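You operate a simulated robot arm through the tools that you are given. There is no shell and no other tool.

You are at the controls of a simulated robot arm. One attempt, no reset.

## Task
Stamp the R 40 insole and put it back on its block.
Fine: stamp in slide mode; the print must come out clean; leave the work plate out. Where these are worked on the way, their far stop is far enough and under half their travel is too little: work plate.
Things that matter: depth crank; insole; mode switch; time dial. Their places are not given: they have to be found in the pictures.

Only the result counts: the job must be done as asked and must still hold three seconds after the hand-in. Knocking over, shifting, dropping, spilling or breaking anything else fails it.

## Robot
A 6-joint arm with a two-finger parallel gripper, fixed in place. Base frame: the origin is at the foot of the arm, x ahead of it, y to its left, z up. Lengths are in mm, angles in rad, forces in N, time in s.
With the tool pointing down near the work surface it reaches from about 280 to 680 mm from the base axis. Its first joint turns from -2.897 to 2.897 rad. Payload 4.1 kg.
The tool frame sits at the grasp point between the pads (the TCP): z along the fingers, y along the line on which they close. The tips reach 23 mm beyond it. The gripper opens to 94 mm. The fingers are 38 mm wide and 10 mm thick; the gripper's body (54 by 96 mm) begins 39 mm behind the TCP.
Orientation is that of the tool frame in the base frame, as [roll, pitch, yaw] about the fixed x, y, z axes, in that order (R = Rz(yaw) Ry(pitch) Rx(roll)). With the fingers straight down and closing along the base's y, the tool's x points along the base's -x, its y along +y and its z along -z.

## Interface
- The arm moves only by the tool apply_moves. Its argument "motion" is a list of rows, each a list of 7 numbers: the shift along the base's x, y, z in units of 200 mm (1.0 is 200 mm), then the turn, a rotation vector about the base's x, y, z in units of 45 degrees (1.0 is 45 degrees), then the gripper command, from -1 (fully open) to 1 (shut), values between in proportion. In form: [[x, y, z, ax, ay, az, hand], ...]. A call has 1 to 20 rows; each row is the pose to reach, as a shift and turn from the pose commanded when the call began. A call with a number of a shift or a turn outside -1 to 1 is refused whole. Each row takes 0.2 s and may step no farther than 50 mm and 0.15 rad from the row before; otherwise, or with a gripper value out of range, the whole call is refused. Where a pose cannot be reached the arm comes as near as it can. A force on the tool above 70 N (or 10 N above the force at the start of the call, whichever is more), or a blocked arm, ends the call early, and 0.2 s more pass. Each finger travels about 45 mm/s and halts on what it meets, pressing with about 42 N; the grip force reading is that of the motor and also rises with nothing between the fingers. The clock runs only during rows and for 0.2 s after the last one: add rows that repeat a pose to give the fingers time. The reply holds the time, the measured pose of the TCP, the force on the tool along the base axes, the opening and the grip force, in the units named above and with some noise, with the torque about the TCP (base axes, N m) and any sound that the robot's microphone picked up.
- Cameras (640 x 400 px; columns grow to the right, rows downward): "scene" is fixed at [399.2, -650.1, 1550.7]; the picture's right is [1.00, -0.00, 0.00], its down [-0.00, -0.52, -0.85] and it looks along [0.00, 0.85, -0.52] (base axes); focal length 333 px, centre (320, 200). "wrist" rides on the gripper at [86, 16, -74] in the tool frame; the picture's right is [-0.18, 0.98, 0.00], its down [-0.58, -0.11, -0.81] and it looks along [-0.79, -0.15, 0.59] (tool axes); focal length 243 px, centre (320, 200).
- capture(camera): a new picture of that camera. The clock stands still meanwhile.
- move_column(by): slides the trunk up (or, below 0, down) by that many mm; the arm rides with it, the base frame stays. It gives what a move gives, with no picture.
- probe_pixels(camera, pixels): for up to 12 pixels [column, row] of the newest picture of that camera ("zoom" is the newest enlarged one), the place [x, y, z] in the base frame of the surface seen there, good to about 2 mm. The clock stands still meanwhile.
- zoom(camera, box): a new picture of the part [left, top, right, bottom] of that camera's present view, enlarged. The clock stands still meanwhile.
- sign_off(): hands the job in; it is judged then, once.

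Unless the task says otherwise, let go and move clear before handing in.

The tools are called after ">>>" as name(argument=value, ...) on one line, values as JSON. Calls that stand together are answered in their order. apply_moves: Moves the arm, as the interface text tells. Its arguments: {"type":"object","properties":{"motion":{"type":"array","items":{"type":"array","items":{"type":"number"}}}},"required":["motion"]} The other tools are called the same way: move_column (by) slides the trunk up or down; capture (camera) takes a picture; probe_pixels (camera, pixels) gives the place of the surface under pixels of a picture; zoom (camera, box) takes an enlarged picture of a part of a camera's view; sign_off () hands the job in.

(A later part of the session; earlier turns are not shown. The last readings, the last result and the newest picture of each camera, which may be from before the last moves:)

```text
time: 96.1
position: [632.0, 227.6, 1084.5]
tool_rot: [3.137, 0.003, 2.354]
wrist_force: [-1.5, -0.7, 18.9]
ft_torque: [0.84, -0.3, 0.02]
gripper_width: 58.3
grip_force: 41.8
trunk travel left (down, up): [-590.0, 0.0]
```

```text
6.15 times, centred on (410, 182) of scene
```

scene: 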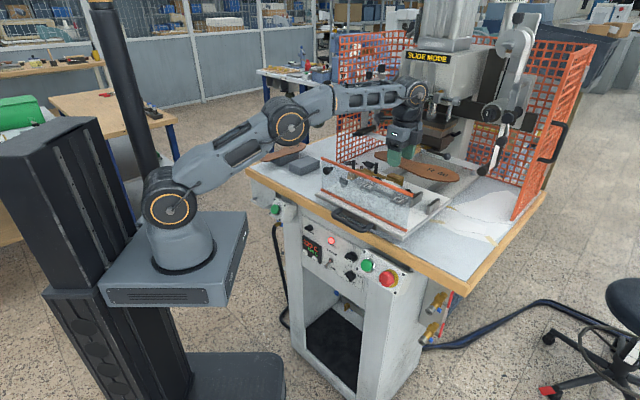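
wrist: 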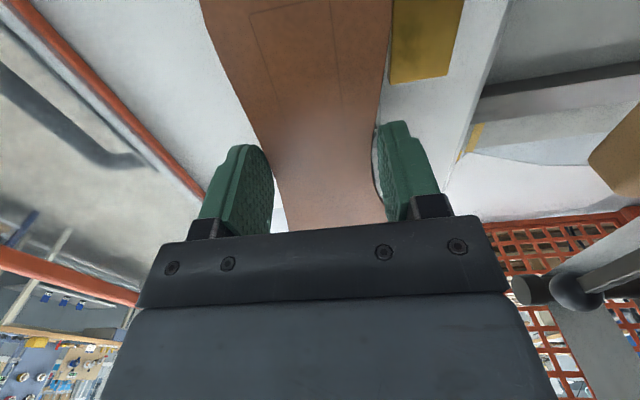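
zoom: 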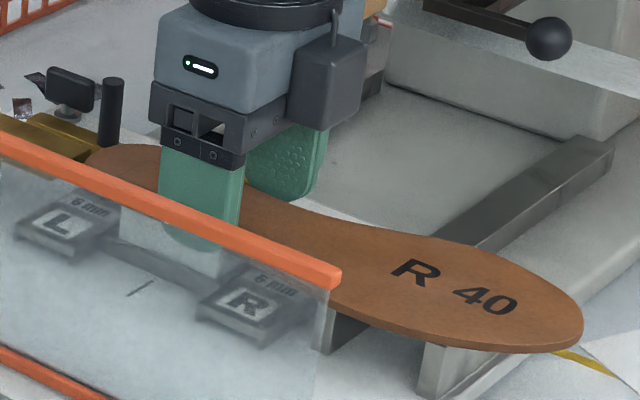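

Contact is at z≈1084 with about 19 N. I'll ease off slightly, release and rise.

>>> apply_moves(motion=[[0, 0, 0.006, 0, 0, 0, 1], [0, 0, 0.006, 0, 0, 0, 0.5], [0, 0, 0.006, 0, 0, 0, -0.1], [0, 0, 0.006, 0, 0, 0, -0.5], [0, 0, 0.006, 0, 0, 0, -0.5], [0, 0, 0.006, 0, 0, 0, -0.5]])

>>> apply_moves(motion=[[0, 0, 0.1, 0, 0, 0, -0.5], [0, 0, 0.3, 0, 0, 0, -0.5], [0, 0, 0.5, 0, 0, 0, -0.5]])

>>> capture(camera="wrist")

>>> zoom(camera="scene", box=[340, 140, 460, 215])

```text
time: 97.5
position: [632.1, 226.2, 1086.1]
tool_rot: [3.137, 0.002, 2.355]
wrist_force: [0.3, -1.7, 21.5]
ft_torque: [0.92, -0.41, 0.0]
gripper_width: 69.8
grip_force: 0.1
trunk travel left (down, up): [-590.0, 0.0]
```

```text
time: 98.3
position: [632.6, 227.6, 1184.5]
tool_rot: [-3.139, -0.002, 2.354]
wrist_force: [0.1, -0.5, 0.0]
ft_torque: [0.03, 0.04, 0.0]
gripper_width: 70.5
grip_force: 0.0
trunk travel left (down, up): [-590.0, 0.0]
```

```text
taken
```

wrist: 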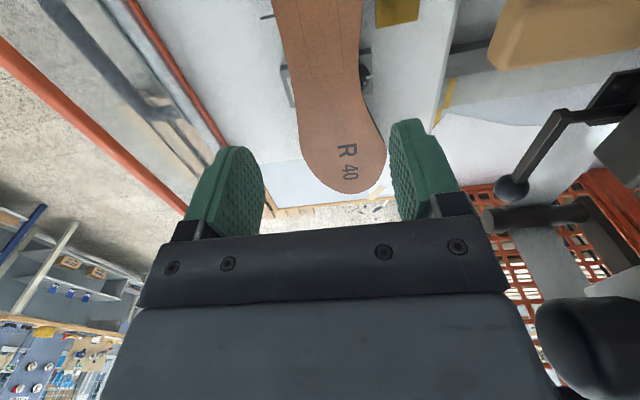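

```text
5.33 times, centred on (400, 178) of scene
```

zoom: 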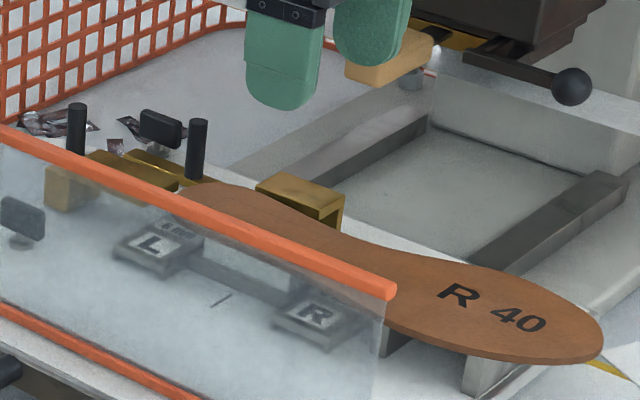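

The insole is released onto the fixture. A finger seems to have rested on the side stop's edge. I'll verify the insole's pose and the stop.

>>> zoom(camera="wrist", box=[250, 0, 450, 125])

>>> probe_pixels(camera="zoom", pixels=[[190, 245], [327, 240], [155, 60], [410, 60], [530, 80], [320, 150], [300, 380], [100, 100], [375, 150], [250, 350]])

>>> probe_pixels(camera="wrist", pixels=[[350, 190], [310, 150], [385, 160], [330, 120], [350, 60], [330, 30]])

```text
3.20 times, centred on (350, 62) of wrist
```

zoom: 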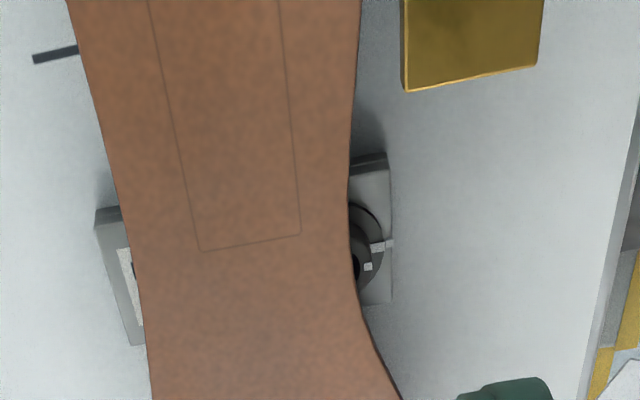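

```text
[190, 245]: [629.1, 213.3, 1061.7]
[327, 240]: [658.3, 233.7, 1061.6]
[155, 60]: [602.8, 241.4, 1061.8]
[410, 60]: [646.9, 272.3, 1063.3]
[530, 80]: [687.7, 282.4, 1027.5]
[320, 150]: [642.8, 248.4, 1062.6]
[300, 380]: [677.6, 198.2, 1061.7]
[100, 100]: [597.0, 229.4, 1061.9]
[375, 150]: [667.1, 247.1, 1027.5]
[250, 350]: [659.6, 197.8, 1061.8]
```

```text
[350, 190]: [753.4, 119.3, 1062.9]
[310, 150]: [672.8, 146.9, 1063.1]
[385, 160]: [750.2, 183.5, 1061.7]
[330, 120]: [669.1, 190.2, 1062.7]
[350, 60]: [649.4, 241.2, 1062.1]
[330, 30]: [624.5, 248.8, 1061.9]
```

The insole lies flat at z≈1062 with the print area centred on (r≈259, d≈610). Before pushing in, I'll scan the whole scene once more for any settings note.

>>> zoom(camera="scene", box=[0, 0, 160, 100])

>>> zoom(camera="scene", box=[160, 0, 320, 100])

>>> zoom(camera="scene", box=[480, 0, 640, 100])

>>> zoom(camera="scene", box=[320, 0, 480, 60])

>>> zoom(camera="scene", box=[0, 90, 60, 250])

```text
4.00 times, centred on (80, 50) of scene
```

zoom: 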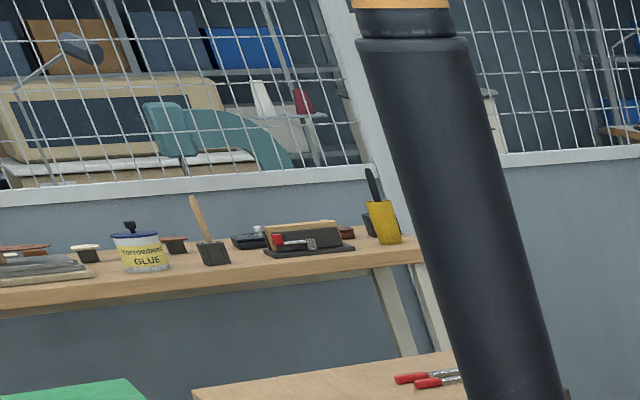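

```text
4.00 times, centred on (240, 50) of scene
```

zoom: 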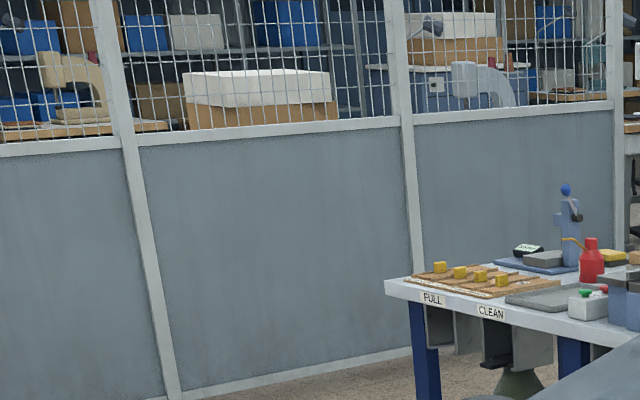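

```text
4.00 times, centred on (560, 50) of scene
```

zoom: 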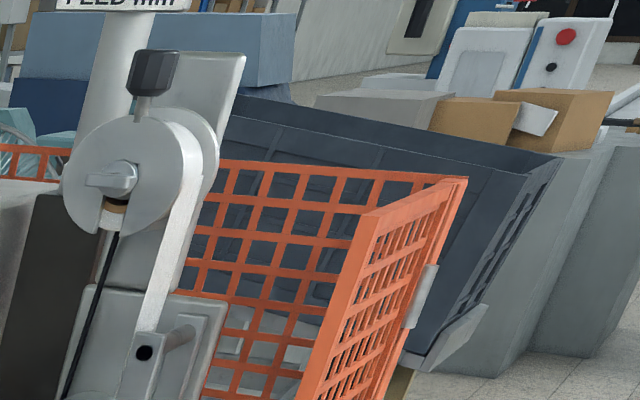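

```text
4.00 times, centred on (400, 30) of scene
```

zoom: 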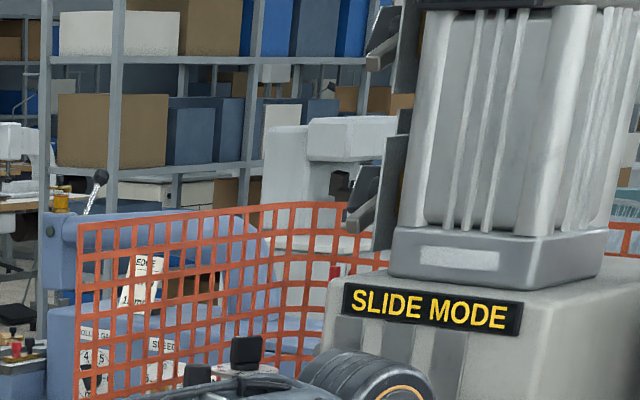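

```text
2.50 times, centred on (30, 170) of scene
```

zoom: 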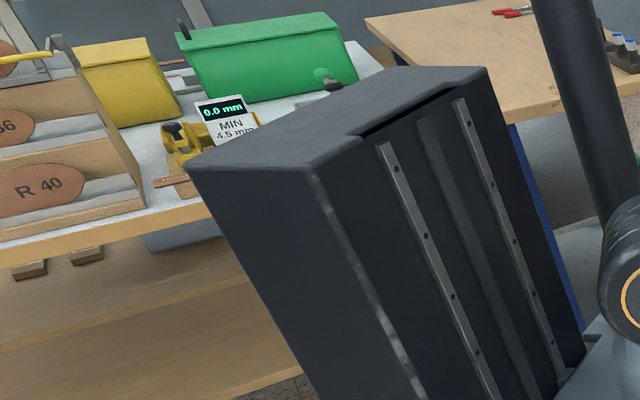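

On the left bench I can see more insoles, including an "R 40" in a rack, and stamped samples. These may show the intended print or the settings. I'll zoom in more and probe.

>>> zoom(camera="scene", box=[0, 100, 48, 150])

>>> zoom(camera="scene", box=[0, 130, 48, 170])

>>> probe_pixels(camera="scene", pixels=[[5, 166], [30, 140], [12, 130], [40, 157], [5, 190], [55, 115]])

```text
8.00 times, centred on (24, 125) of scene
```

zoom: 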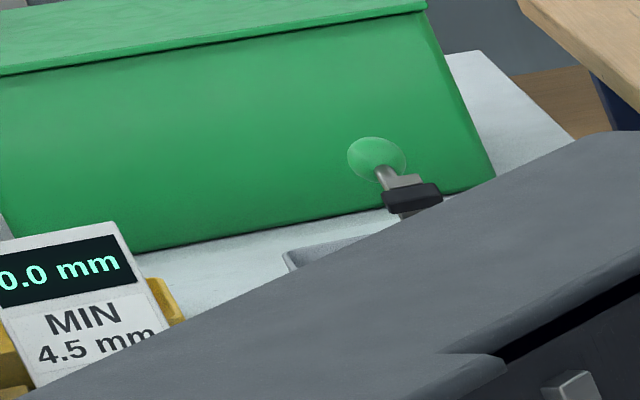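

```text
10.00 times, centred on (24, 150) of scene
```

zoom: 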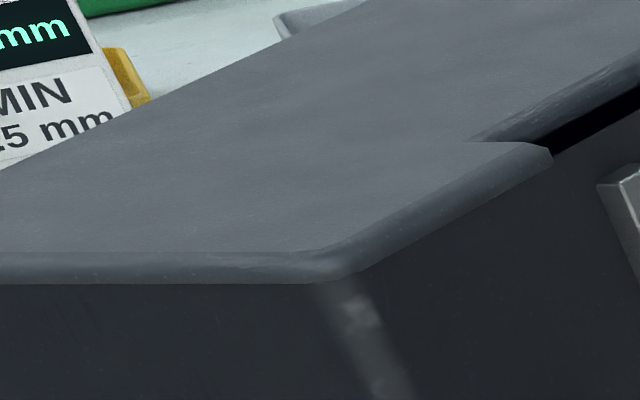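

```text
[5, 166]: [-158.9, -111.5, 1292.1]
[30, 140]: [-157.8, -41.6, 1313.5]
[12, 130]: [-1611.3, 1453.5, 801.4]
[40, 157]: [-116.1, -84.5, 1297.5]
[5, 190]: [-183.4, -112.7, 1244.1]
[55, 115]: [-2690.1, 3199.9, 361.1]
```

The left bench is far away and the trunk blocks part of it. I'll retreat the arm clear of the table and lower the trunk for a full view of that bench.

>>> apply_moves(motion=[[0, 0, 0.2, 0, 0, 0, -1], [-0.1, -0.08, 0.38, 0, 0, 0, -1], [-0.28, -0.16, 0.45, 0, 0, 0, -1], [-0.48, -0.24, 0.5, 0, 0, 0, -1], [-0.68, -0.32, 0.5, 0, 0, 0, -1], [-0.88, -0.4, 0.5, 0, 0, 0, -1]])

>>> apply_moves(motion=[[-0.2, -0.1, 0, 0, 0, 0, -1], [-0.4, -0.2, 0, 0, 0, 0, -1], [-0.6, -0.3, 0, 0, 0, 0, -1], [-0.8, -0.4, 0, 0, 0, 0, -1], [-0.93, -0.45, 0, 0, 0, 0, -1]])

>>> move_column(by=-380)

>>> capture(camera="scene")

>>> zoom(camera="scene", box=[0, 100, 120, 190])

```text
time: 99.7
position: [458.3, 149.7, 1284.3]
tool_rot: [3.139, 0.001, 2.354]
wrist_force: [0.8, 1.0, -0.6]
ft_torque: [-0.01, 0.06, 0.02]
gripper_width: 94.0
grip_force: 0.1
out of reach, approached as far as the arm can: row 1, 3, 4
trunk travel left (down, up): [-590.0, 0.0]
```

```text
time: 100.9
position: [269.1, 57.5, 1283.3]
tool_rot: [3.141, 0.002, 2.354]
wrist_force: [-0.8, 0.1, -0.5]
ft_torque: [-0.02, -0.03, 0.03]
gripper_width: 93.8
grip_force: 0.1
trunk travel left (down, up): [-590.0, 0.0]
```

```text
time: 104.6
position: [269.4, 57.7, 902.9]
tool_rot: [3.141, 0.003, 2.353]
wrist_force: [0.1, 0.1, 0.2]
ft_torque: [-0.01, -0.02, 0.01]
gripper_width: 94.0
grip_force: 0.0
trunk travel left (down, up): [-210.0, 380.0]
```

```text
taken
```

scene: 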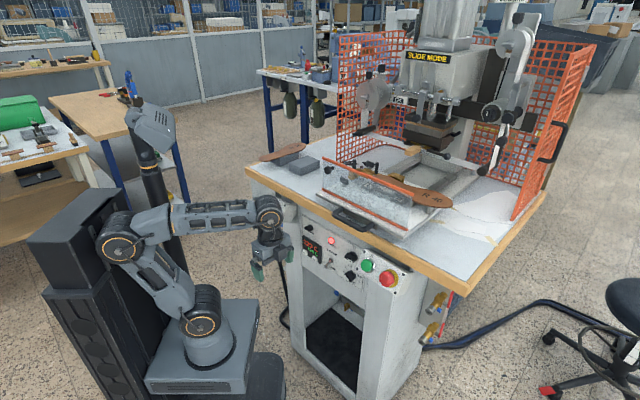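

```text
4.44 times, centred on (60, 145) of scene
```

zoom: 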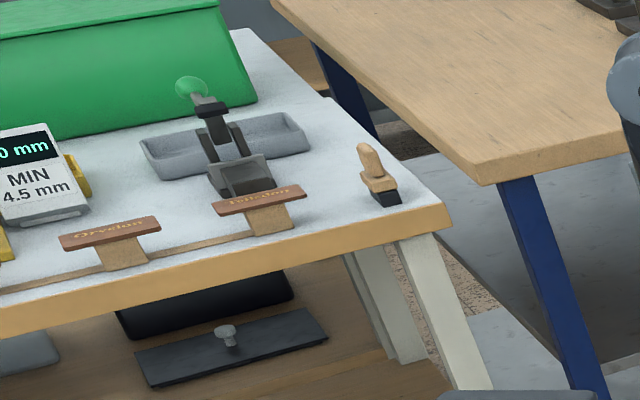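

>>> zoom(camera="scene", box=[0, 130, 64, 175])

>>> zoom(camera="scene", box=[34, 136, 66, 156])

>>> zoom(camera="scene", box=[0, 90, 80, 140])

>>> zoom(camera="scene", box=[0, 145, 100, 250])

```text
8.89 times, centred on (32, 152) of scene
```

zoom: 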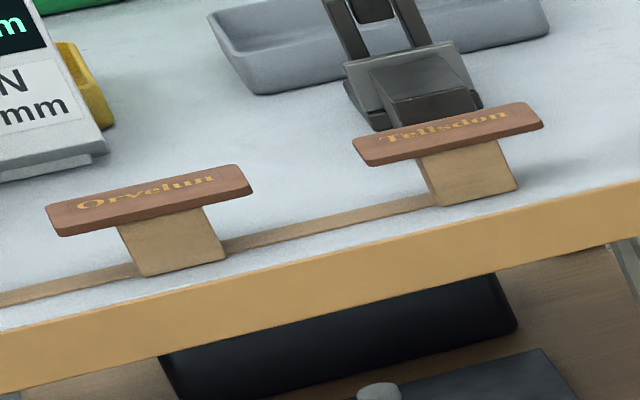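

```text
16.00 times, centred on (50, 146) of scene
```

zoom: 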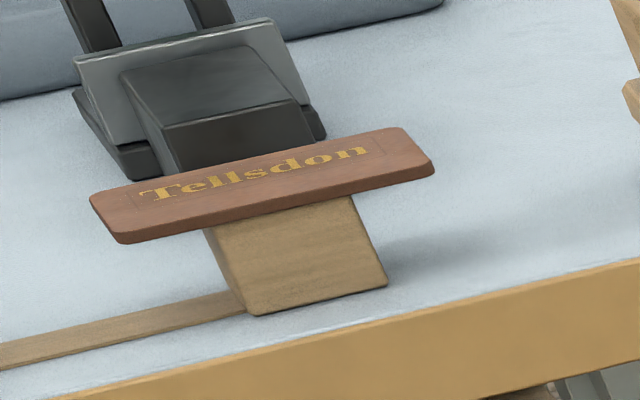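

```text
8.00 times, centred on (40, 115) of scene
```

zoom: 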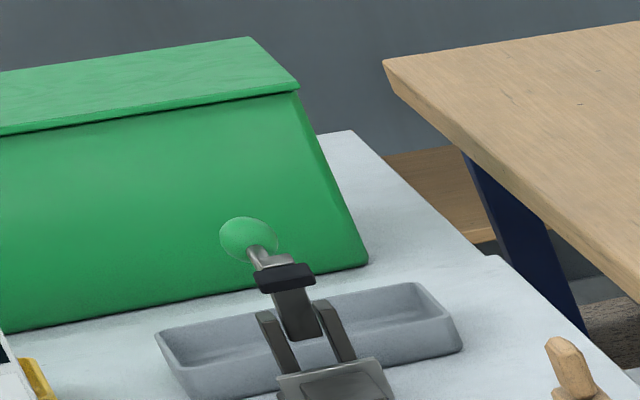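

```text
3.81 times, centred on (50, 198) of scene
```

zoom: 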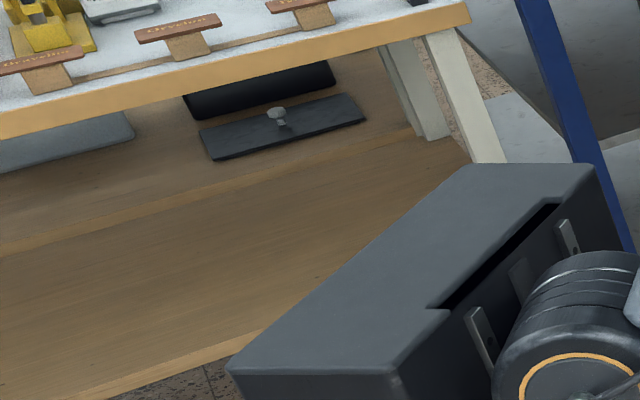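

These are inspection samples without settings. I'll look very closely at the L/R adjusters and the anvil area for small scale marks.

>>> zoom(camera="scene", box=[360, 160, 400, 200])

>>> zoom(camera="scene", box=[380, 180, 404, 200])

>>> zoom(camera="scene", box=[395, 120, 455, 165])

>>> zoom(camera="scene", box=[555, 55, 595, 95])

>>> zoom(camera="scene", box=[300, 225, 380, 275])

```text
10.00 times, centred on (380, 180) of scene
```

zoom: 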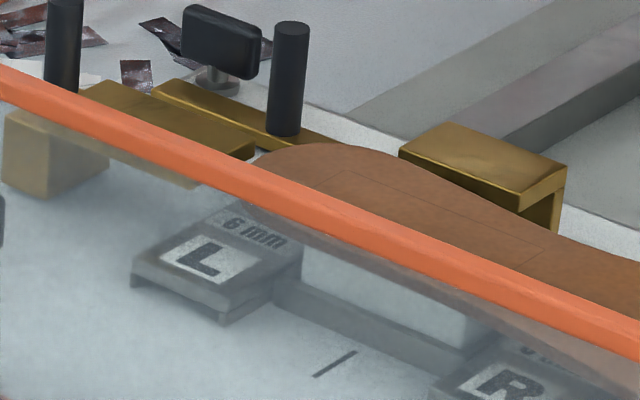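

```text
16.00 times, centred on (392, 190) of scene
```

zoom: 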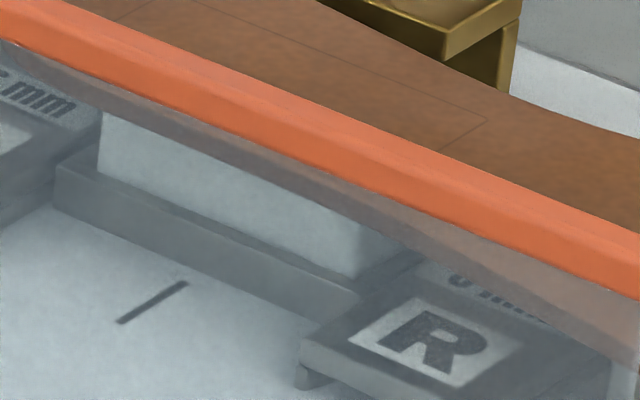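

```text
8.89 times, centred on (425, 142) of scene
```

zoom: 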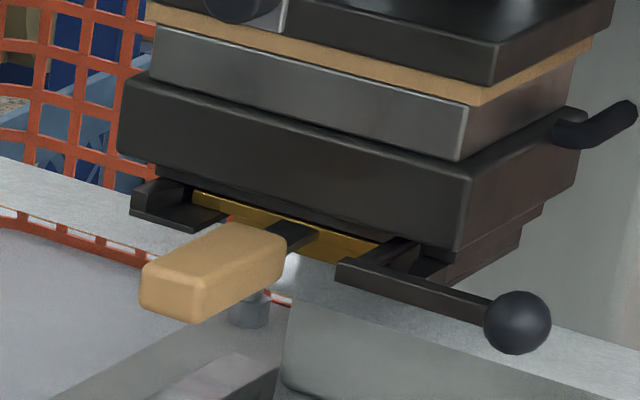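

```text
10.00 times, centred on (575, 75) of scene
```

zoom: 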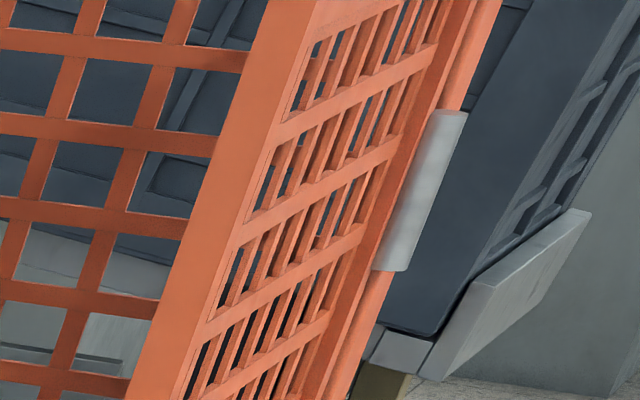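

```text
8.00 times, centred on (340, 250) of scene
```

zoom: 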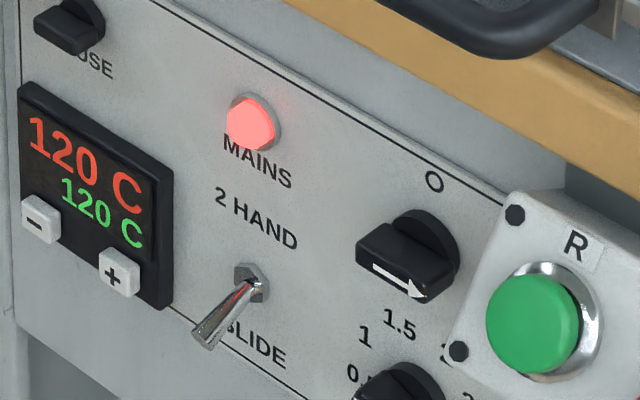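

I find no written time, and no written depth either apart from the "6 mm" on the blocks. I'll check how the depth crank behaves: raise the trunk and bring the gripper horizontal toward it.

>>> move_column(by=380)

>>> apply_moves(motion=[[0.05, 0.02, 0.05, 0, 0, -0.1667, -1], [0.1, 0.05, 0.1, 0, 0, -0.3333, -1], [0.15, 0.08, 0.15, 0, 0, -0.5, -1], [0.2, 0.1, 0.2, 0, 0, -0.6667, -1], [0.25, 0.12, 0.25, 0, 0, -0.8333, -1], [0.3, 0.15, 0.3, 0, 0, -1.0, -1]])

>>> apply_moves(motion=[[0.03, 0.02, 0.05, 0, 0, -0.1667, -1], [0.06, 0.05, 0.1, 0, 0, -0.3333, -1], [0.1, 0.08, 0.15, 0, 0, -0.5, -1], [0.15, 0.1, 0.2, 0, 0, -0.6667, -1], [0.2, 0.12, 0.25, 0, 0, -0.8333, -1], [0.25, 0.15, 0.3, 0, 0, -1.0, -1]])

>>> apply_moves(motion=[[0, 0, 0, 0.118, -0.118, 0, -1], [0, 0, 0.05, 0.236, -0.236, 0, -1], [0, 0, 0.1, 0.354, -0.354, 0, -1], [0, 0, 0.15, 0.471, -0.471, 0, -1], [0, 0, 0.2, 0.589, -0.589, 0, -1], [0, 0, 0.25, 0.707, -0.707, 0, -1], [0, 0, 0.3, 0.825, -0.825, 0, -1], [0, 0, 0.35, 0.943, -0.943, 0, -1]])

>>> apply_moves(motion=[[0, 0, 0.1, 0.118, -0.118, 0, -1], [0, 0, 0.2, 0.236, -0.236, 0, -1], [0, 0, 0.3, 0.354, -0.354, 0, -1], [0, 0, 0.4, 0.471, -0.471, 0, -1], [0, 0, 0.5, 0.589, -0.589, 0, -1], [0, 0, 0.6, 0.707, -0.707, 0, -1], [0, 0, 0.7, 0.8, -0.8, 0, -1], [0, 0, 0.8, 0.86, -0.86, 0, -1]])

>>> capture(camera="wrist")

```text
time: 108.3
position: [271.1, 58.5, 1282.5]
tool_rot: [3.141, 0.001, 2.354]
wrist_force: [0.4, -0.6, 0.3]
ft_torque: [-0.03, 0.03, -0.01]
gripper_width: 93.9
grip_force: 0.2
trunk travel left (down, up): [-590.0, 0.0]
```

```text
time: 109.7
position: [330.3, 87.9, 1343.1]
tool_rot: [3.141, 0.003, 1.566]
wrist_force: [-0.9, -0.4, 0.4]
ft_torque: [0.0, -0.03, -0.01]
gripper_width: 94.0
grip_force: 0.1
trunk travel left (down, up): [-590.0, 0.0]
```

```text
time: 111.1
position: [380.6, 118.2, 1405.2]
tool_rot: [3.141, 0.0, 0.782]
wrist_force: [0.8, 0.1, -0.3]
ft_torque: [0.0, 0.03, 0.02]
gripper_width: 94.1
grip_force: 0.1
trunk travel left (down, up): [-590.0, 0.0]
```

```text
time: 112.9
position: [379.7, 118.6, 1472.9]
tool_rot: [-3.14, -1.048, 0.782]
wrist_force: [-0.2, 1.1, -0.1]
ft_torque: [-0.01, 0.01, 0.02]
gripper_width: 93.8
grip_force: 0.1
trunk travel left (down, up): [-590.0, 0.0]
```

```text
time: 114.7
position: [378.7, 118.7, 1633.0]
tool_rot: [-0.005, -1.141, -2.352]
wrist_force: [0.3, -0.2, 0.1]
ft_torque: [-0.02, 0.01, 0.02]
gripper_width: 93.9
grip_force: 0.1
trunk travel left (down, up): [-590.0, 0.0]
```

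```text
taken
```

wrist: 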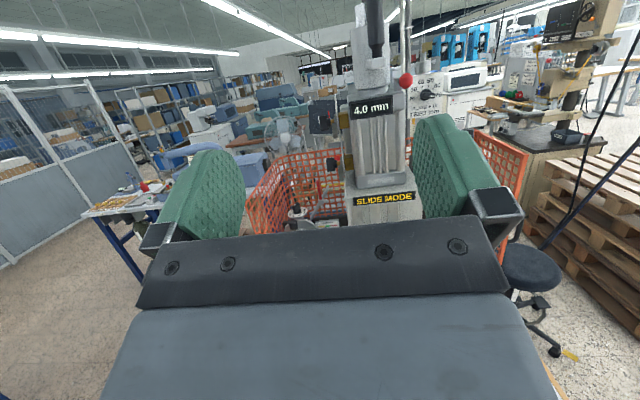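

I'll enlarge the crank region from here.

>>> zoom(camera="wrist", box=[320, 0, 440, 120])

>>> zoom(camera="wrist", box=[440, 0, 640, 140])

>>> zoom(camera="wrist", box=[400, 60, 480, 110])

```text
3.33 times, centred on (380, 60) of wrist
```

zoom: 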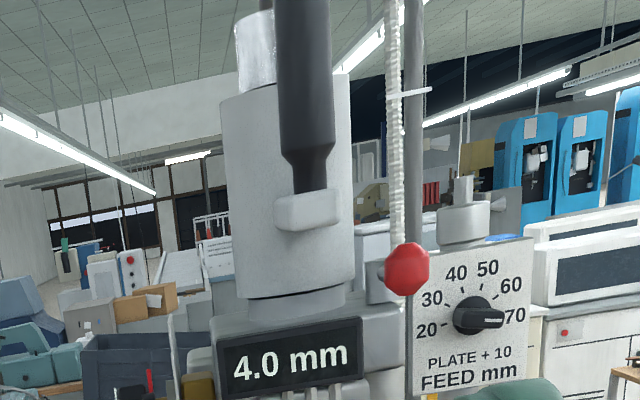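

```text
2.86 times, centred on (540, 70) of wrist
```

zoom: 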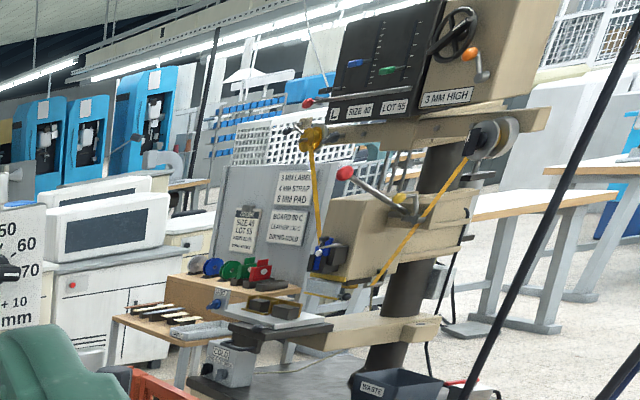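

```text
8.00 times, centred on (440, 85) of wrist
```

zoom: 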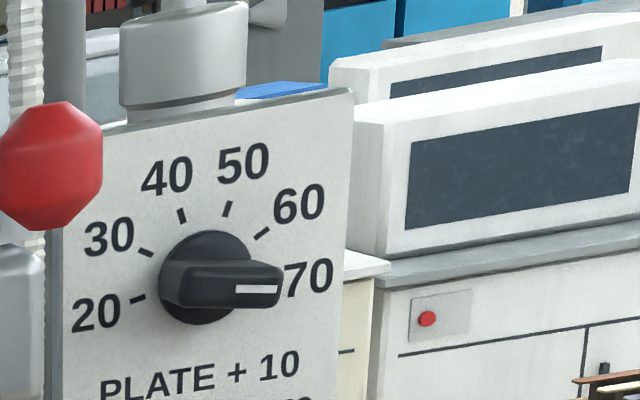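

The neighbouring machine on the right carries charts, such as "4 MM STRAP" and "5 MM PAD". I'll read them closely.

>>> zoom(camera="wrist", box=[505, 50, 555, 95])

>>> zoom(camera="wrist", box=[530, 20, 620, 60])

>>> zoom(camera="wrist", box=[525, 55, 555, 90])

>>> zoom(camera="wrist", box=[390, 30, 480, 90])

```text
8.89 times, centred on (530, 72) of wrist
```

zoom: 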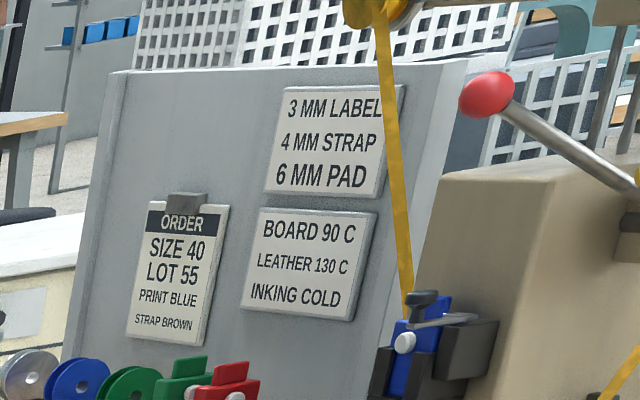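

```text
7.11 times, centred on (575, 40) of wrist
```

zoom: 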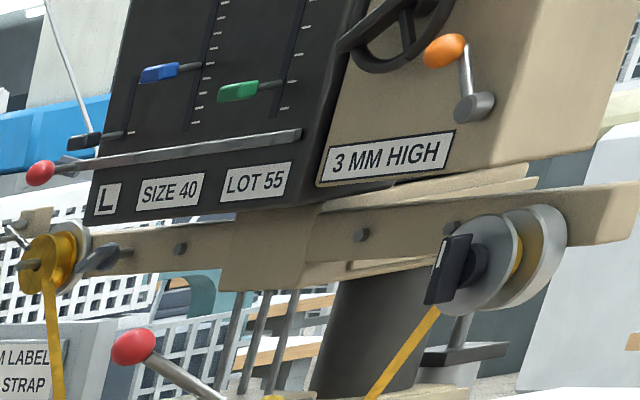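

```text
11.43 times, centred on (540, 72) of wrist
```

zoom: 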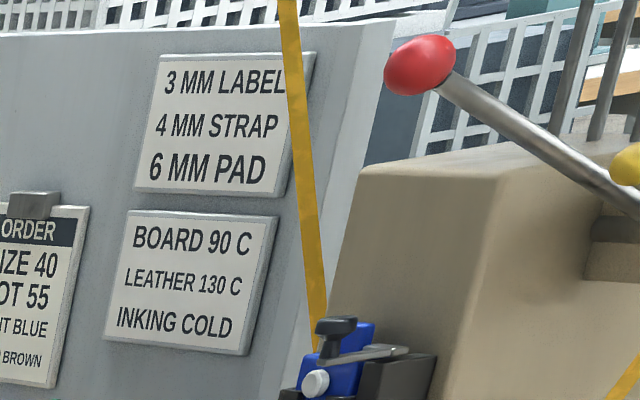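

```text
6.67 times, centred on (435, 60) of wrist
```

zoom: 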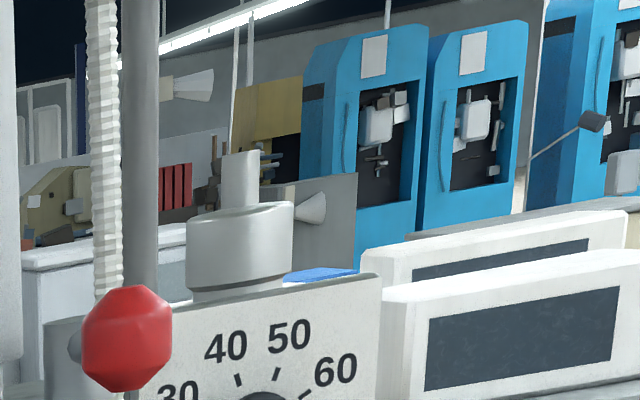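

Those charts belong to the neighbouring marking machine, where displayed height should match a label. That suggests the "6 mm" on our L/R blocks may be the depth setting for this press. I'll approach the crank handle to test it.

>>> apply_moves(motion=[[0.16, 0.09, 0.04, 0, 0, 0, -1], [0.33, 0.18, 0.08, 0, 0, 0, -1], [0.5, 0.27, 0.12, 0, 0, 0, -1], [0.66, 0.36, 0.17, 0, 0, 0, -1], [0.83, 0.45, 0.22, 0, 0, 0, -1], [0.98, 0.54, 0.28, 0, 0, 0, -1]])

>>> capture(camera="wrist")

```text
time: 116.1
position: [577.8, 227.2, 1686.7]
tool_rot: [-0.007, -1.141, -2.352]
wrist_force: [0.8, 0.9, 0.0]
ft_torque: [0.01, -0.04, 0.05]
gripper_width: 93.9
grip_force: 0.1
trunk travel left (down, up): [-590.0, 0.0]
```

```text
taken
```

wrist: 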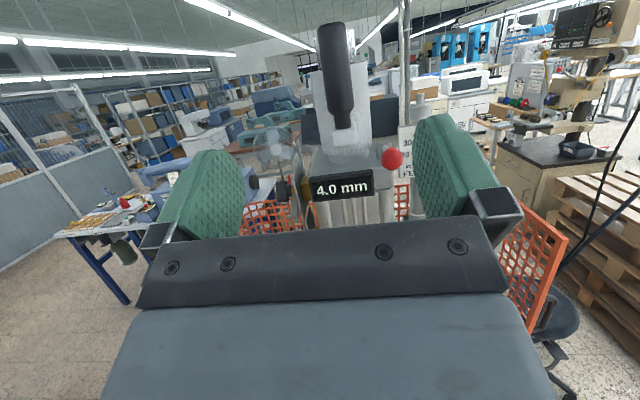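

>>> zoom(camera="wrist", box=[270, 0, 430, 220])

>>> probe_pixels(camera="wrist", pixels=[[336, 30], [338, 60], [340, 90], [343, 115], [345, 130], [350, 148], [325, 110], [368, 110], [352, 40], [345, 28], [330, 28], [392, 158]])

```text
1.82 times, centred on (350, 110) of wrist
```

zoom: 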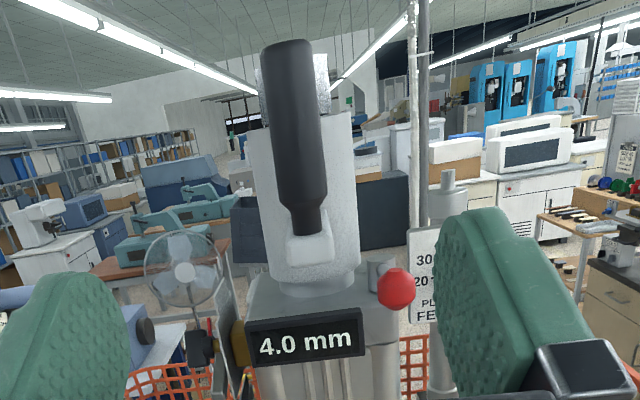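

```text
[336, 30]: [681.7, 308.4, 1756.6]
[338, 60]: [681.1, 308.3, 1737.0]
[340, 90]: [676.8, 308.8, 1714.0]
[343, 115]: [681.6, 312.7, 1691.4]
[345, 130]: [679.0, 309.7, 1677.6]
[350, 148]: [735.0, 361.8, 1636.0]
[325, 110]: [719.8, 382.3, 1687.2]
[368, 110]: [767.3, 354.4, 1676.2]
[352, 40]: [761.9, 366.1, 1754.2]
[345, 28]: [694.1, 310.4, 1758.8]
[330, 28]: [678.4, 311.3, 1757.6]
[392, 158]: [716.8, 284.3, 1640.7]
```

The handle centre is near d≈707, r≈262, z 1690–1765. I'll approach with open fingers around it.

>>> apply_moves(motion=[[0.05, -0.05, 0.1, 0, 0, 0, -1], [0.15, 0.05, 0.17, 0, 0, 0, -1], [0.28, 0.18, 0.17, 0, 0, 0, -1], [0.4, 0.3, 0.17, 0, 0, 0, -1], [0.53, 0.43, 0.17, 0, 0, 0, -1]])

>>> capture(camera="wrist")

```text
time: 117.3
position: [620.4, 277.0, 1678.8]
tool_rot: [-0.004, -1.14, -2.351]
wrist_force: [-1.5, -0.2, -0.2]
ft_torque: [0.0, 0.04, -0.02]
gripper_width: 94.2
grip_force: 0.1
out of reach, approached as far as the arm can: row 2, 3, 4, 5
trunk travel left (down, up): [-590.0, 0.0]
```

```text
taken
```

wrist: 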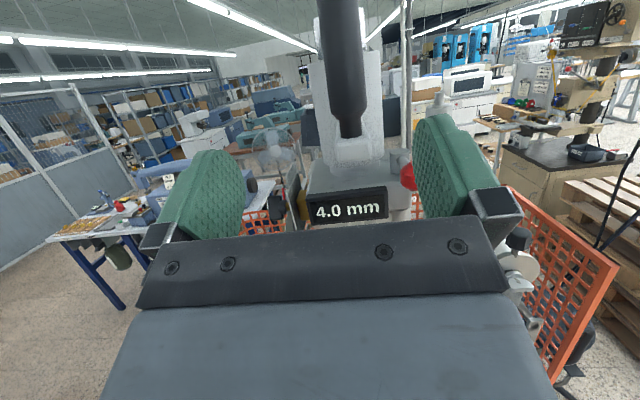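

The handle is out of reach at this orientation. I'll try a radial orientation with the tool rolled 90° to see whether the crank is reachable at all.

>>> apply_moves(motion=[[-0.1, -0.1, -0.02, 0, 0, 0, -1], [-0.22, -0.22, -0.05, -0.1, -0.1, -0.065, -1], [-0.34, -0.34, -0.08, -0.21, -0.21, -0.136, -1], [-0.4, -0.4, -0.1, -0.32, -0.32, -0.207, -1], [-0.4, -0.4, -0.1, -0.43, -0.43, -0.278, -1], [-0.4, -0.4, -0.1, -0.54, -0.54, -0.349, -1], [-0.4, -0.4, -0.1, -0.643, -0.643, -0.416, -1]])

>>> apply_moves(motion=[[0, 0, 0, -0.107, -0.107, -0.069, -1], [0, 0, 0, -0.214, -0.214, -0.139, -1], [0, 0, 0, -0.321, -0.321, -0.208, -1], [0, 0, 0, -0.43, -0.43, -0.278, -1], [0, 0, 0, -0.54, -0.54, -0.349, -1], [0, 0, 0, -0.643, -0.643, -0.416, -1]])

>>> apply_moves(motion=[[0, 0, 0.05, 0, 0, -0.15, 1], [0, 0, 0.1, 0, 0, -0.3, 1], [0, 0, 0.15, 0, 0, -0.45, 1]])

>>> capture(camera="wrist")

```text
time: 118.9
position: [569.9, 206.2, 1740.9]
tool_rot: [0.994, -0.696, 2.751]
wrist_force: [-1.1, -1.1, 0.9]
ft_torque: [-0.03, 0.05, -0.02]
gripper_width: 94.0
grip_force: 0.0
out of reach, approached as far as the arm can: row 1, 2, 3, 4, 5, 6, 7
trunk travel left (down, up): [-590.0, 0.0]
```

```text
time: 120.3
position: [571.4, 209.3, 1741.7]
tool_rot: [1.141, 0.003, 2.358]
wrist_force: [-0.3, -0.3, -0.2]
ft_torque: [0.0, 0.03, -0.02]
gripper_width: 94.1
grip_force: 0.1
trunk travel left (down, up): [-590.0, 0.0]
```

```text
time: 121.1
position: [564.2, 203.9, 1759.1]
tool_rot: [1.141, -0.003, 2.005]
wrist_force: [-0.1, 0.0, 0.2]
ft_torque: [0.03, 0.02, 0.0]
gripper_width: 23.0
grip_force: 0.1
out of reach, approached as far as the arm can: row 2, 3
trunk travel left (down, up): [-590.0, 0.0]
```

```text
taken
```

wrist: 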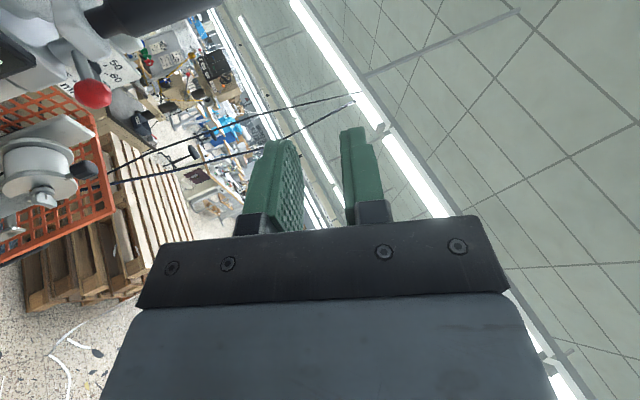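

>>> apply_moves(motion=[[0, 0, -0.2, 0.044, -0.095, 0, 1], [0.1, 0.1, -0.35, 0.088, -0.189, 0, 1], [0.2, 0.22, -0.35, 0.088, -0.189, 0, 1], [0.28, 0.33, -0.35, 0.088, -0.189, 0, 1]])

```text
time: 122.1
position: [630.9, 271.1, 1696.9]
tool_rot: [0.982, 0.009, 2.0]
wrist_force: [0.0, 0.3, 0.6]
ft_torque: [0.02, 0.05, -0.06]
gripper_width: 0.1
grip_force: 41.8
out of reach, approached as far as the arm can: row 1, 2, 3, 4
trunk travel left (down, up): [-590.0, 0.0]
```

Even at full stretch the tool stays about 30 mm short of the crank handle. So the crank cannot be turned by this arm, and the depth must stay at 4.0 mm. I'll retreat and reorient to slide the plate in.

>>> apply_moves(motion=[[-0.15, -0.07, -0.05, -0.07, 0.15, 0, 0], [-0.3, -0.14, -0.1, -0.14, 0.3, 0, -0.28], [-0.45, -0.21, -0.15, -0.21, 0.45, 0, -0.28], [-0.6, -0.28, -0.2, -0.28, 0.6, 0, -0.28], [-0.75, -0.35, -0.25, -0.35, 0.75, 0, -0.28], [-0.9, -0.42, -0.35, -0.423, 0.906, 0, -0.28]])

>>> apply_moves(motion=[[-0.05, -0.05, -0.12, -0.07, 0.15, 0, -0.28], [-0.1, -0.1, -0.24, -0.14, 0.3, 0, -0.28], [-0.15, -0.15, -0.36, -0.21, 0.45, 0, -0.28], [-0.2, -0.2, -0.48, -0.28, 0.6, 0, -0.28], [-0.2, -0.25, -0.6, -0.35, 0.75, 0, -0.28], [-0.2, -0.3, -0.7, -0.423, 0.906, 0, -0.28]])

>>> apply_moves(motion=[[0, 0, -0.1, -0.07, 0.15, 0, -0.28], [0, 0, -0.2, -0.14, 0.3, 0, -0.28], [0, 0, -0.3, -0.21, 0.45, 0, -0.28], [0, 0, -0.4, -0.28, 0.6, 0, -0.28], [0, 0, -0.5, -0.32, 0.685, 0, -0.28]])

```text
time: 123.5
position: [429.0, 213.4, 1621.3]
tool_rot: [1.76, 0.003, 1.991]
wrist_force: [-0.7, -0.3, 0.3]
ft_torque: [0.01, -0.03, -0.01]
gripper_width: 60.1
grip_force: 0.0
out of reach, approached as far as the arm can: row 1, 3, 4, 5, 6
trunk travel left (down, up): [-590.0, 0.0]
```

```text
time: 124.9
position: [342.7, 215.5, 1472.8]
tool_rot: [2.521, 0.063, 1.965]
wrist_force: [0.9, 0.9, -0.7]
ft_torque: [-0.01, 0.03, 0.01]
gripper_width: 60.2
grip_force: 0.1
out of reach, approached as far as the arm can: row 1, 2, 3, 4, 5, 6
trunk travel left (down, up): [-590.0, 0.0]
```

```text
time: 126.1
position: [340.8, 216.4, 1382.1]
tool_rot: [3.051, 0.266, 1.995]
wrist_force: [0.6, 0.2, -0.1]
ft_torque: [0.01, 0.03, 0.0]
gripper_width: 60.0
grip_force: 0.1
out of reach, approached as far as the arm can: row 1, 2, 3, 4, 5
trunk travel left (down, up): [-590.0, 0.0]
```

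The arm is in an awkward posture. I'll go lower and nearer to let it settle to the commanded pose.

>>> apply_moves(motion=[[-0.02, 0, -0.1, 0, 0, 0.1, -0.28], [-0.04, 0, -0.2, 0, 0, 0.2, -0.28], [-0.06, 0, -0.3, 0, 0, 0.3, -0.28], [-0.08, 0, -0.4, 0, 0, 0.4, -0.28], [-0.1, 0, -0.5, 0, 0, 0.45, -0.28]])

>>> capture(camera="scene")

```text
time: 127.3
position: [320.6, 216.4, 1284.1]
tool_rot: [3.049, 0.269, 2.351]
wrist_force: [-0.1, 0.6, -0.9]
ft_torque: [0.01, 0.04, 0.02]
gripper_width: 60.2
grip_force: 0.1
trunk travel left (down, up): [-590.0, 0.0]
```

```text
taken
```

scene: 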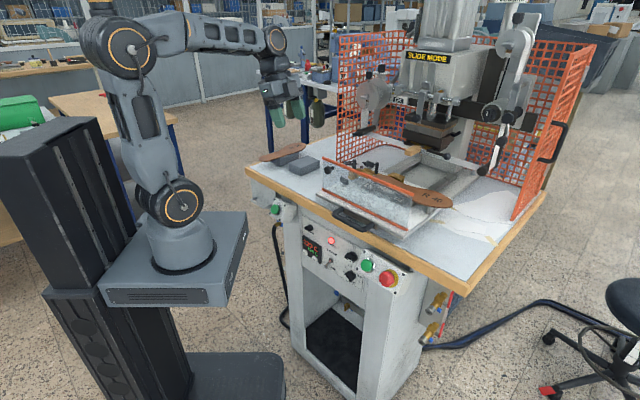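

The tool is nearly vertical again. I'll correct its tilt while moving above the plate handle.

>>> apply_moves(motion=[[0.1, -0.1, -0.1, 0.04, 0.08, 0, -0.28], [0.22, -0.2, -0.25, 0.08, 0.16, 0, -0.28], [0.34, -0.3, -0.4, 0.12, 0.24, 0, -0.28], [0.46, -0.4, -0.55, 0.161, 0.325, 0, -0.28], [0.6, -0.5, -0.7, 0.161, 0.325, 0, -0.28], [0.757, -0.607, -0.85, 0.161, 0.325, 0, -0.28]])

>>> capture(camera="wrist")

```text
time: 128.7
position: [435.8, 111.0, 1087.7]
tool_rot: [-3.113, 0.209, 2.364]
wrist_force: [0.2, 1.3, -0.5]
ft_torque: [0.02, 0.0, -0.02]
gripper_width: 60.4
grip_force: 0.1
out of reach, approached as far as the arm can: row 1, 2, 3, 4, 5, 6
trunk travel left (down, up): [-590.0, 0.0]
```

```text
taken
```

wrist: 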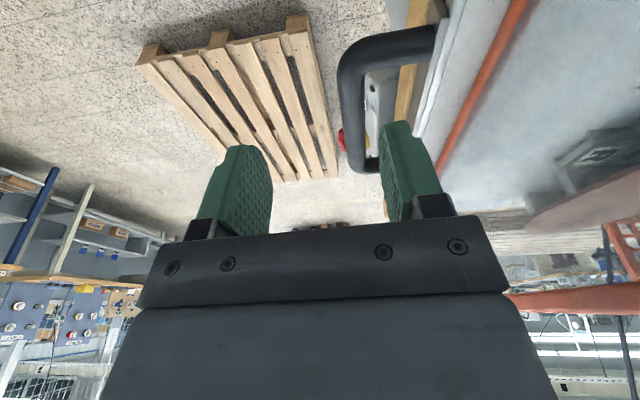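

Passing the stretched pose flipped the wrist to a limit, which leaves a 12° lean. I'll undo that by retracing the path in free air.

>>> apply_moves(motion=[[-0.05, 0.05, 0.17, 0, 0, 0, -0.28], [-0.1, 0.12, 0.34, 0, 0, 0, -0.28], [-0.15, 0.18, 0.51, 0, 0, 0, -0.28], [-0.2, 0.24, 0.68, 0, 0, 0, -0.28], [-0.25, 0.3, 0.85, 0, 0, 0, -0.28], [-0.3, 0.36, 1.0, 0, 0, 0, -0.28]])

>>> apply_moves(motion=[[-0.04, 0.04, 0.12, 0, 0, -0.1, -0.28], [-0.08, 0.08, 0.24, 0, 0, -0.2, -0.28], [-0.12, 0.12, 0.36, 0, 0, -0.3, -0.28], [-0.17, 0.16, 0.47, 0, 0, -0.46, -0.28]])

>>> apply_moves(motion=[[0, 0, 0.08, 0.07, -0.15, 0, -0.28], [0, 0, 0.16, 0.14, -0.3, 0, -0.28], [0, 0, 0.24, 0.21, -0.45, 0, -0.28], [0, 0, 0.32, 0.28, -0.6, 0, -0.28], [0.05, 0.02, 0.4, 0.35, -0.75, 0, -0.28], [0.1, 0.05, 0.48, 0.423, -0.906, 0, -0.28]])

>>> apply_moves(motion=[[0.06, 0.03, 0.08, 0.07, -0.15, 0, -0.28], [0.12, 0.06, 0.16, 0.14, -0.3, 0, -0.28], [0.2, 0.08, 0.24, 0.21, -0.45, 0, -0.28], [0.28, 0.1, 0.32, 0.28, -0.6, 0, -0.28], [0.36, 0.12, 0.4, 0.35, -0.75, 0, -0.28], [0.44, 0.14, 0.48, 0.423, -0.906, 0, -0.28]])

```text
time: 130.1
position: [373.6, 183.3, 1284.0]
tool_rot: [-3.106, 0.276, 2.366]
wrist_force: [-0.3, 0.5, 0.5]
ft_torque: [0.01, -0.01, 0.01]
gripper_width: 60.1
grip_force: 0.1
out of reach, approached as far as the arm can: row 1, 2, 3, 4, 5, 6
trunk travel left (down, up): [-590.0, 0.0]
```

```text
time: 131.1
position: [343.0, 212.1, 1380.3]
tool_rot: [-3.113, 0.299, 2.003]
wrist_force: [0.2, 0.9, 0.8]
ft_torque: [-0.01, -0.05, 0.0]
gripper_width: 60.2
grip_force: 0.0
out of reach, approached as far as the arm can: row 4
trunk travel left (down, up): [-590.0, 0.0]
```

```text
time: 132.5
position: [363.8, 222.9, 1476.2]
tool_rot: [2.369, 0.192, 1.809]
wrist_force: [0.2, -0.7, -0.8]
ft_torque: [0.01, 0.02, 0.0]
gripper_width: 60.1
grip_force: 0.1
trunk travel left (down, up): [-590.0, 0.0]
```

```text
time: 133.9
position: [452.8, 251.3, 1572.0]
tool_rot: [1.606, -0.007, 1.733]
wrist_force: [0.4, 0.6, -0.9]
ft_torque: [0.0, 0.03, 0.0]
gripper_width: 60.0
grip_force: 0.2
trunk travel left (down, up): [-590.0, 0.0]
```

The tool is horizontal now. I'll raise it above the forearm line, align the heading with the arm's bearing, then tilt straight down to restore the normal wrist posture.

>>> apply_moves(motion=[[0, 0, 0, 0.027, -0.164, 0, -0.28], [0, 0, 0, 0.053, -0.329, 0, -0.28], [0, 0, 0, 0.08, -0.493, 0, -0.28], [0, 0, 0, 0.107, -0.658, 0, -0.28], [0, 0, 0, 0.133, -0.822, 0, -0.28], [0, 0, 0, 0.16, -0.987, 0, -0.28]])

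>>> apply_moves(motion=[[0, 0, 0, 0, 0, 0.146, -0.28], [0, 0, 0, 0, 0, 0.292, -0.28], [0, 0, 0, 0, 0, 0.438, -0.28]])

```text
time: 135.3
position: [452.3, 249.8, 1572.8]
tool_rot: [0.82, -0.001, 1.737]
wrist_force: [0.0, 0.2, -0.2]
ft_torque: [-0.03, -0.02, -0.02]
gripper_width: 60.2
grip_force: 0.0
trunk travel left (down, up): [-590.0, 0.0]
```

```text
time: 136.1
position: [451.7, 249.1, 1572.5]
tool_rot: [0.821, -0.002, 2.079]
wrist_force: [-0.4, -0.1, 1.4]
ft_torque: [0.02, 0.01, 0.0]
gripper_width: 60.0
grip_force: 0.0
trunk travel left (down, up): [-590.0, 0.0]
```

>>> apply_moves(motion=[[-0.02, -0.011, -0.05, -0.08, 0.144, 0, -0.28], [-0.04, -0.022, -0.1, -0.16, 0.287, 0, -0.28], [-0.06, -0.033, -0.15, -0.24, 0.431, 0, -0.28], [-0.08, -0.044, -0.2, -0.32, 0.574, 0, -0.28], [-0.1, -0.055, -0.25, -0.4, 0.718, 0, -0.28], [-0.12, -0.066, -0.3, -0.479, 0.861, 0, -0.28]])

>>> apply_moves(motion=[[-0.02, -0.011, -0.05, -0.08, 0.144, 0, -0.28], [-0.04, -0.022, -0.1, -0.16, 0.287, 0, -0.28], [-0.06, -0.033, -0.15, -0.24, 0.431, 0, -0.28], [-0.08, -0.044, -0.2, -0.32, 0.574, 0, -0.28], [-0.1, -0.055, -0.25, -0.4, 0.718, 0, -0.28], [-0.12, -0.066, -0.3, -0.479, 0.861, 0, -0.28]])

>>> apply_moves(motion=[[-0.02, -0.011, -0.05, -0.08, 0.144, 0, -0.28], [-0.04, -0.022, -0.1, -0.16, 0.287, 0, -0.28], [-0.06, -0.033, -0.15, -0.24, 0.431, 0, -0.28], [-0.08, -0.044, -0.2, -0.32, 0.574, 0, -0.28], [-0.1, -0.055, -0.25, -0.4, 0.718, 0, -0.28], [-0.12, -0.066, -0.3, -0.479, 0.861, 0, -0.28]])

```text
time: 137.5
position: [431.3, 235.1, 1519.0]
tool_rot: [1.518, -0.001, 2.061]
wrist_force: [0.5, 0.0, -0.2]
ft_torque: [-0.02, 0.02, -0.01]
gripper_width: 60.2
grip_force: 0.1
out of reach, approached as far as the arm can: row 6
trunk travel left (down, up): [-590.0, 0.0]
```

```text
time: 138.9
position: [385.0, 250.4, 1451.7]
tool_rot: [2.286, 0.029, 2.045]
wrist_force: [0.3, 0.5, 0.4]
ft_torque: [0.0, -0.01, -0.01]
gripper_width: 60.1
grip_force: 0.1
out of reach, approached as far as the arm can: row 1, 2, 4, 5, 6
trunk travel left (down, up): [-590.0, 0.0]
```

```text
time: 140.3
position: [348.9, 251.8, 1400.4]
tool_rot: [2.998, 0.245, 2.05]
wrist_force: [0.0, 0.7, 0.3]
ft_torque: [0.01, 0.0, -0.02]
gripper_width: 60.3
grip_force: 0.0
out of reach, approached as far as the arm can: row 1, 2, 3, 4, 5, 6
trunk travel left (down, up): [-590.0, 0.0]
```

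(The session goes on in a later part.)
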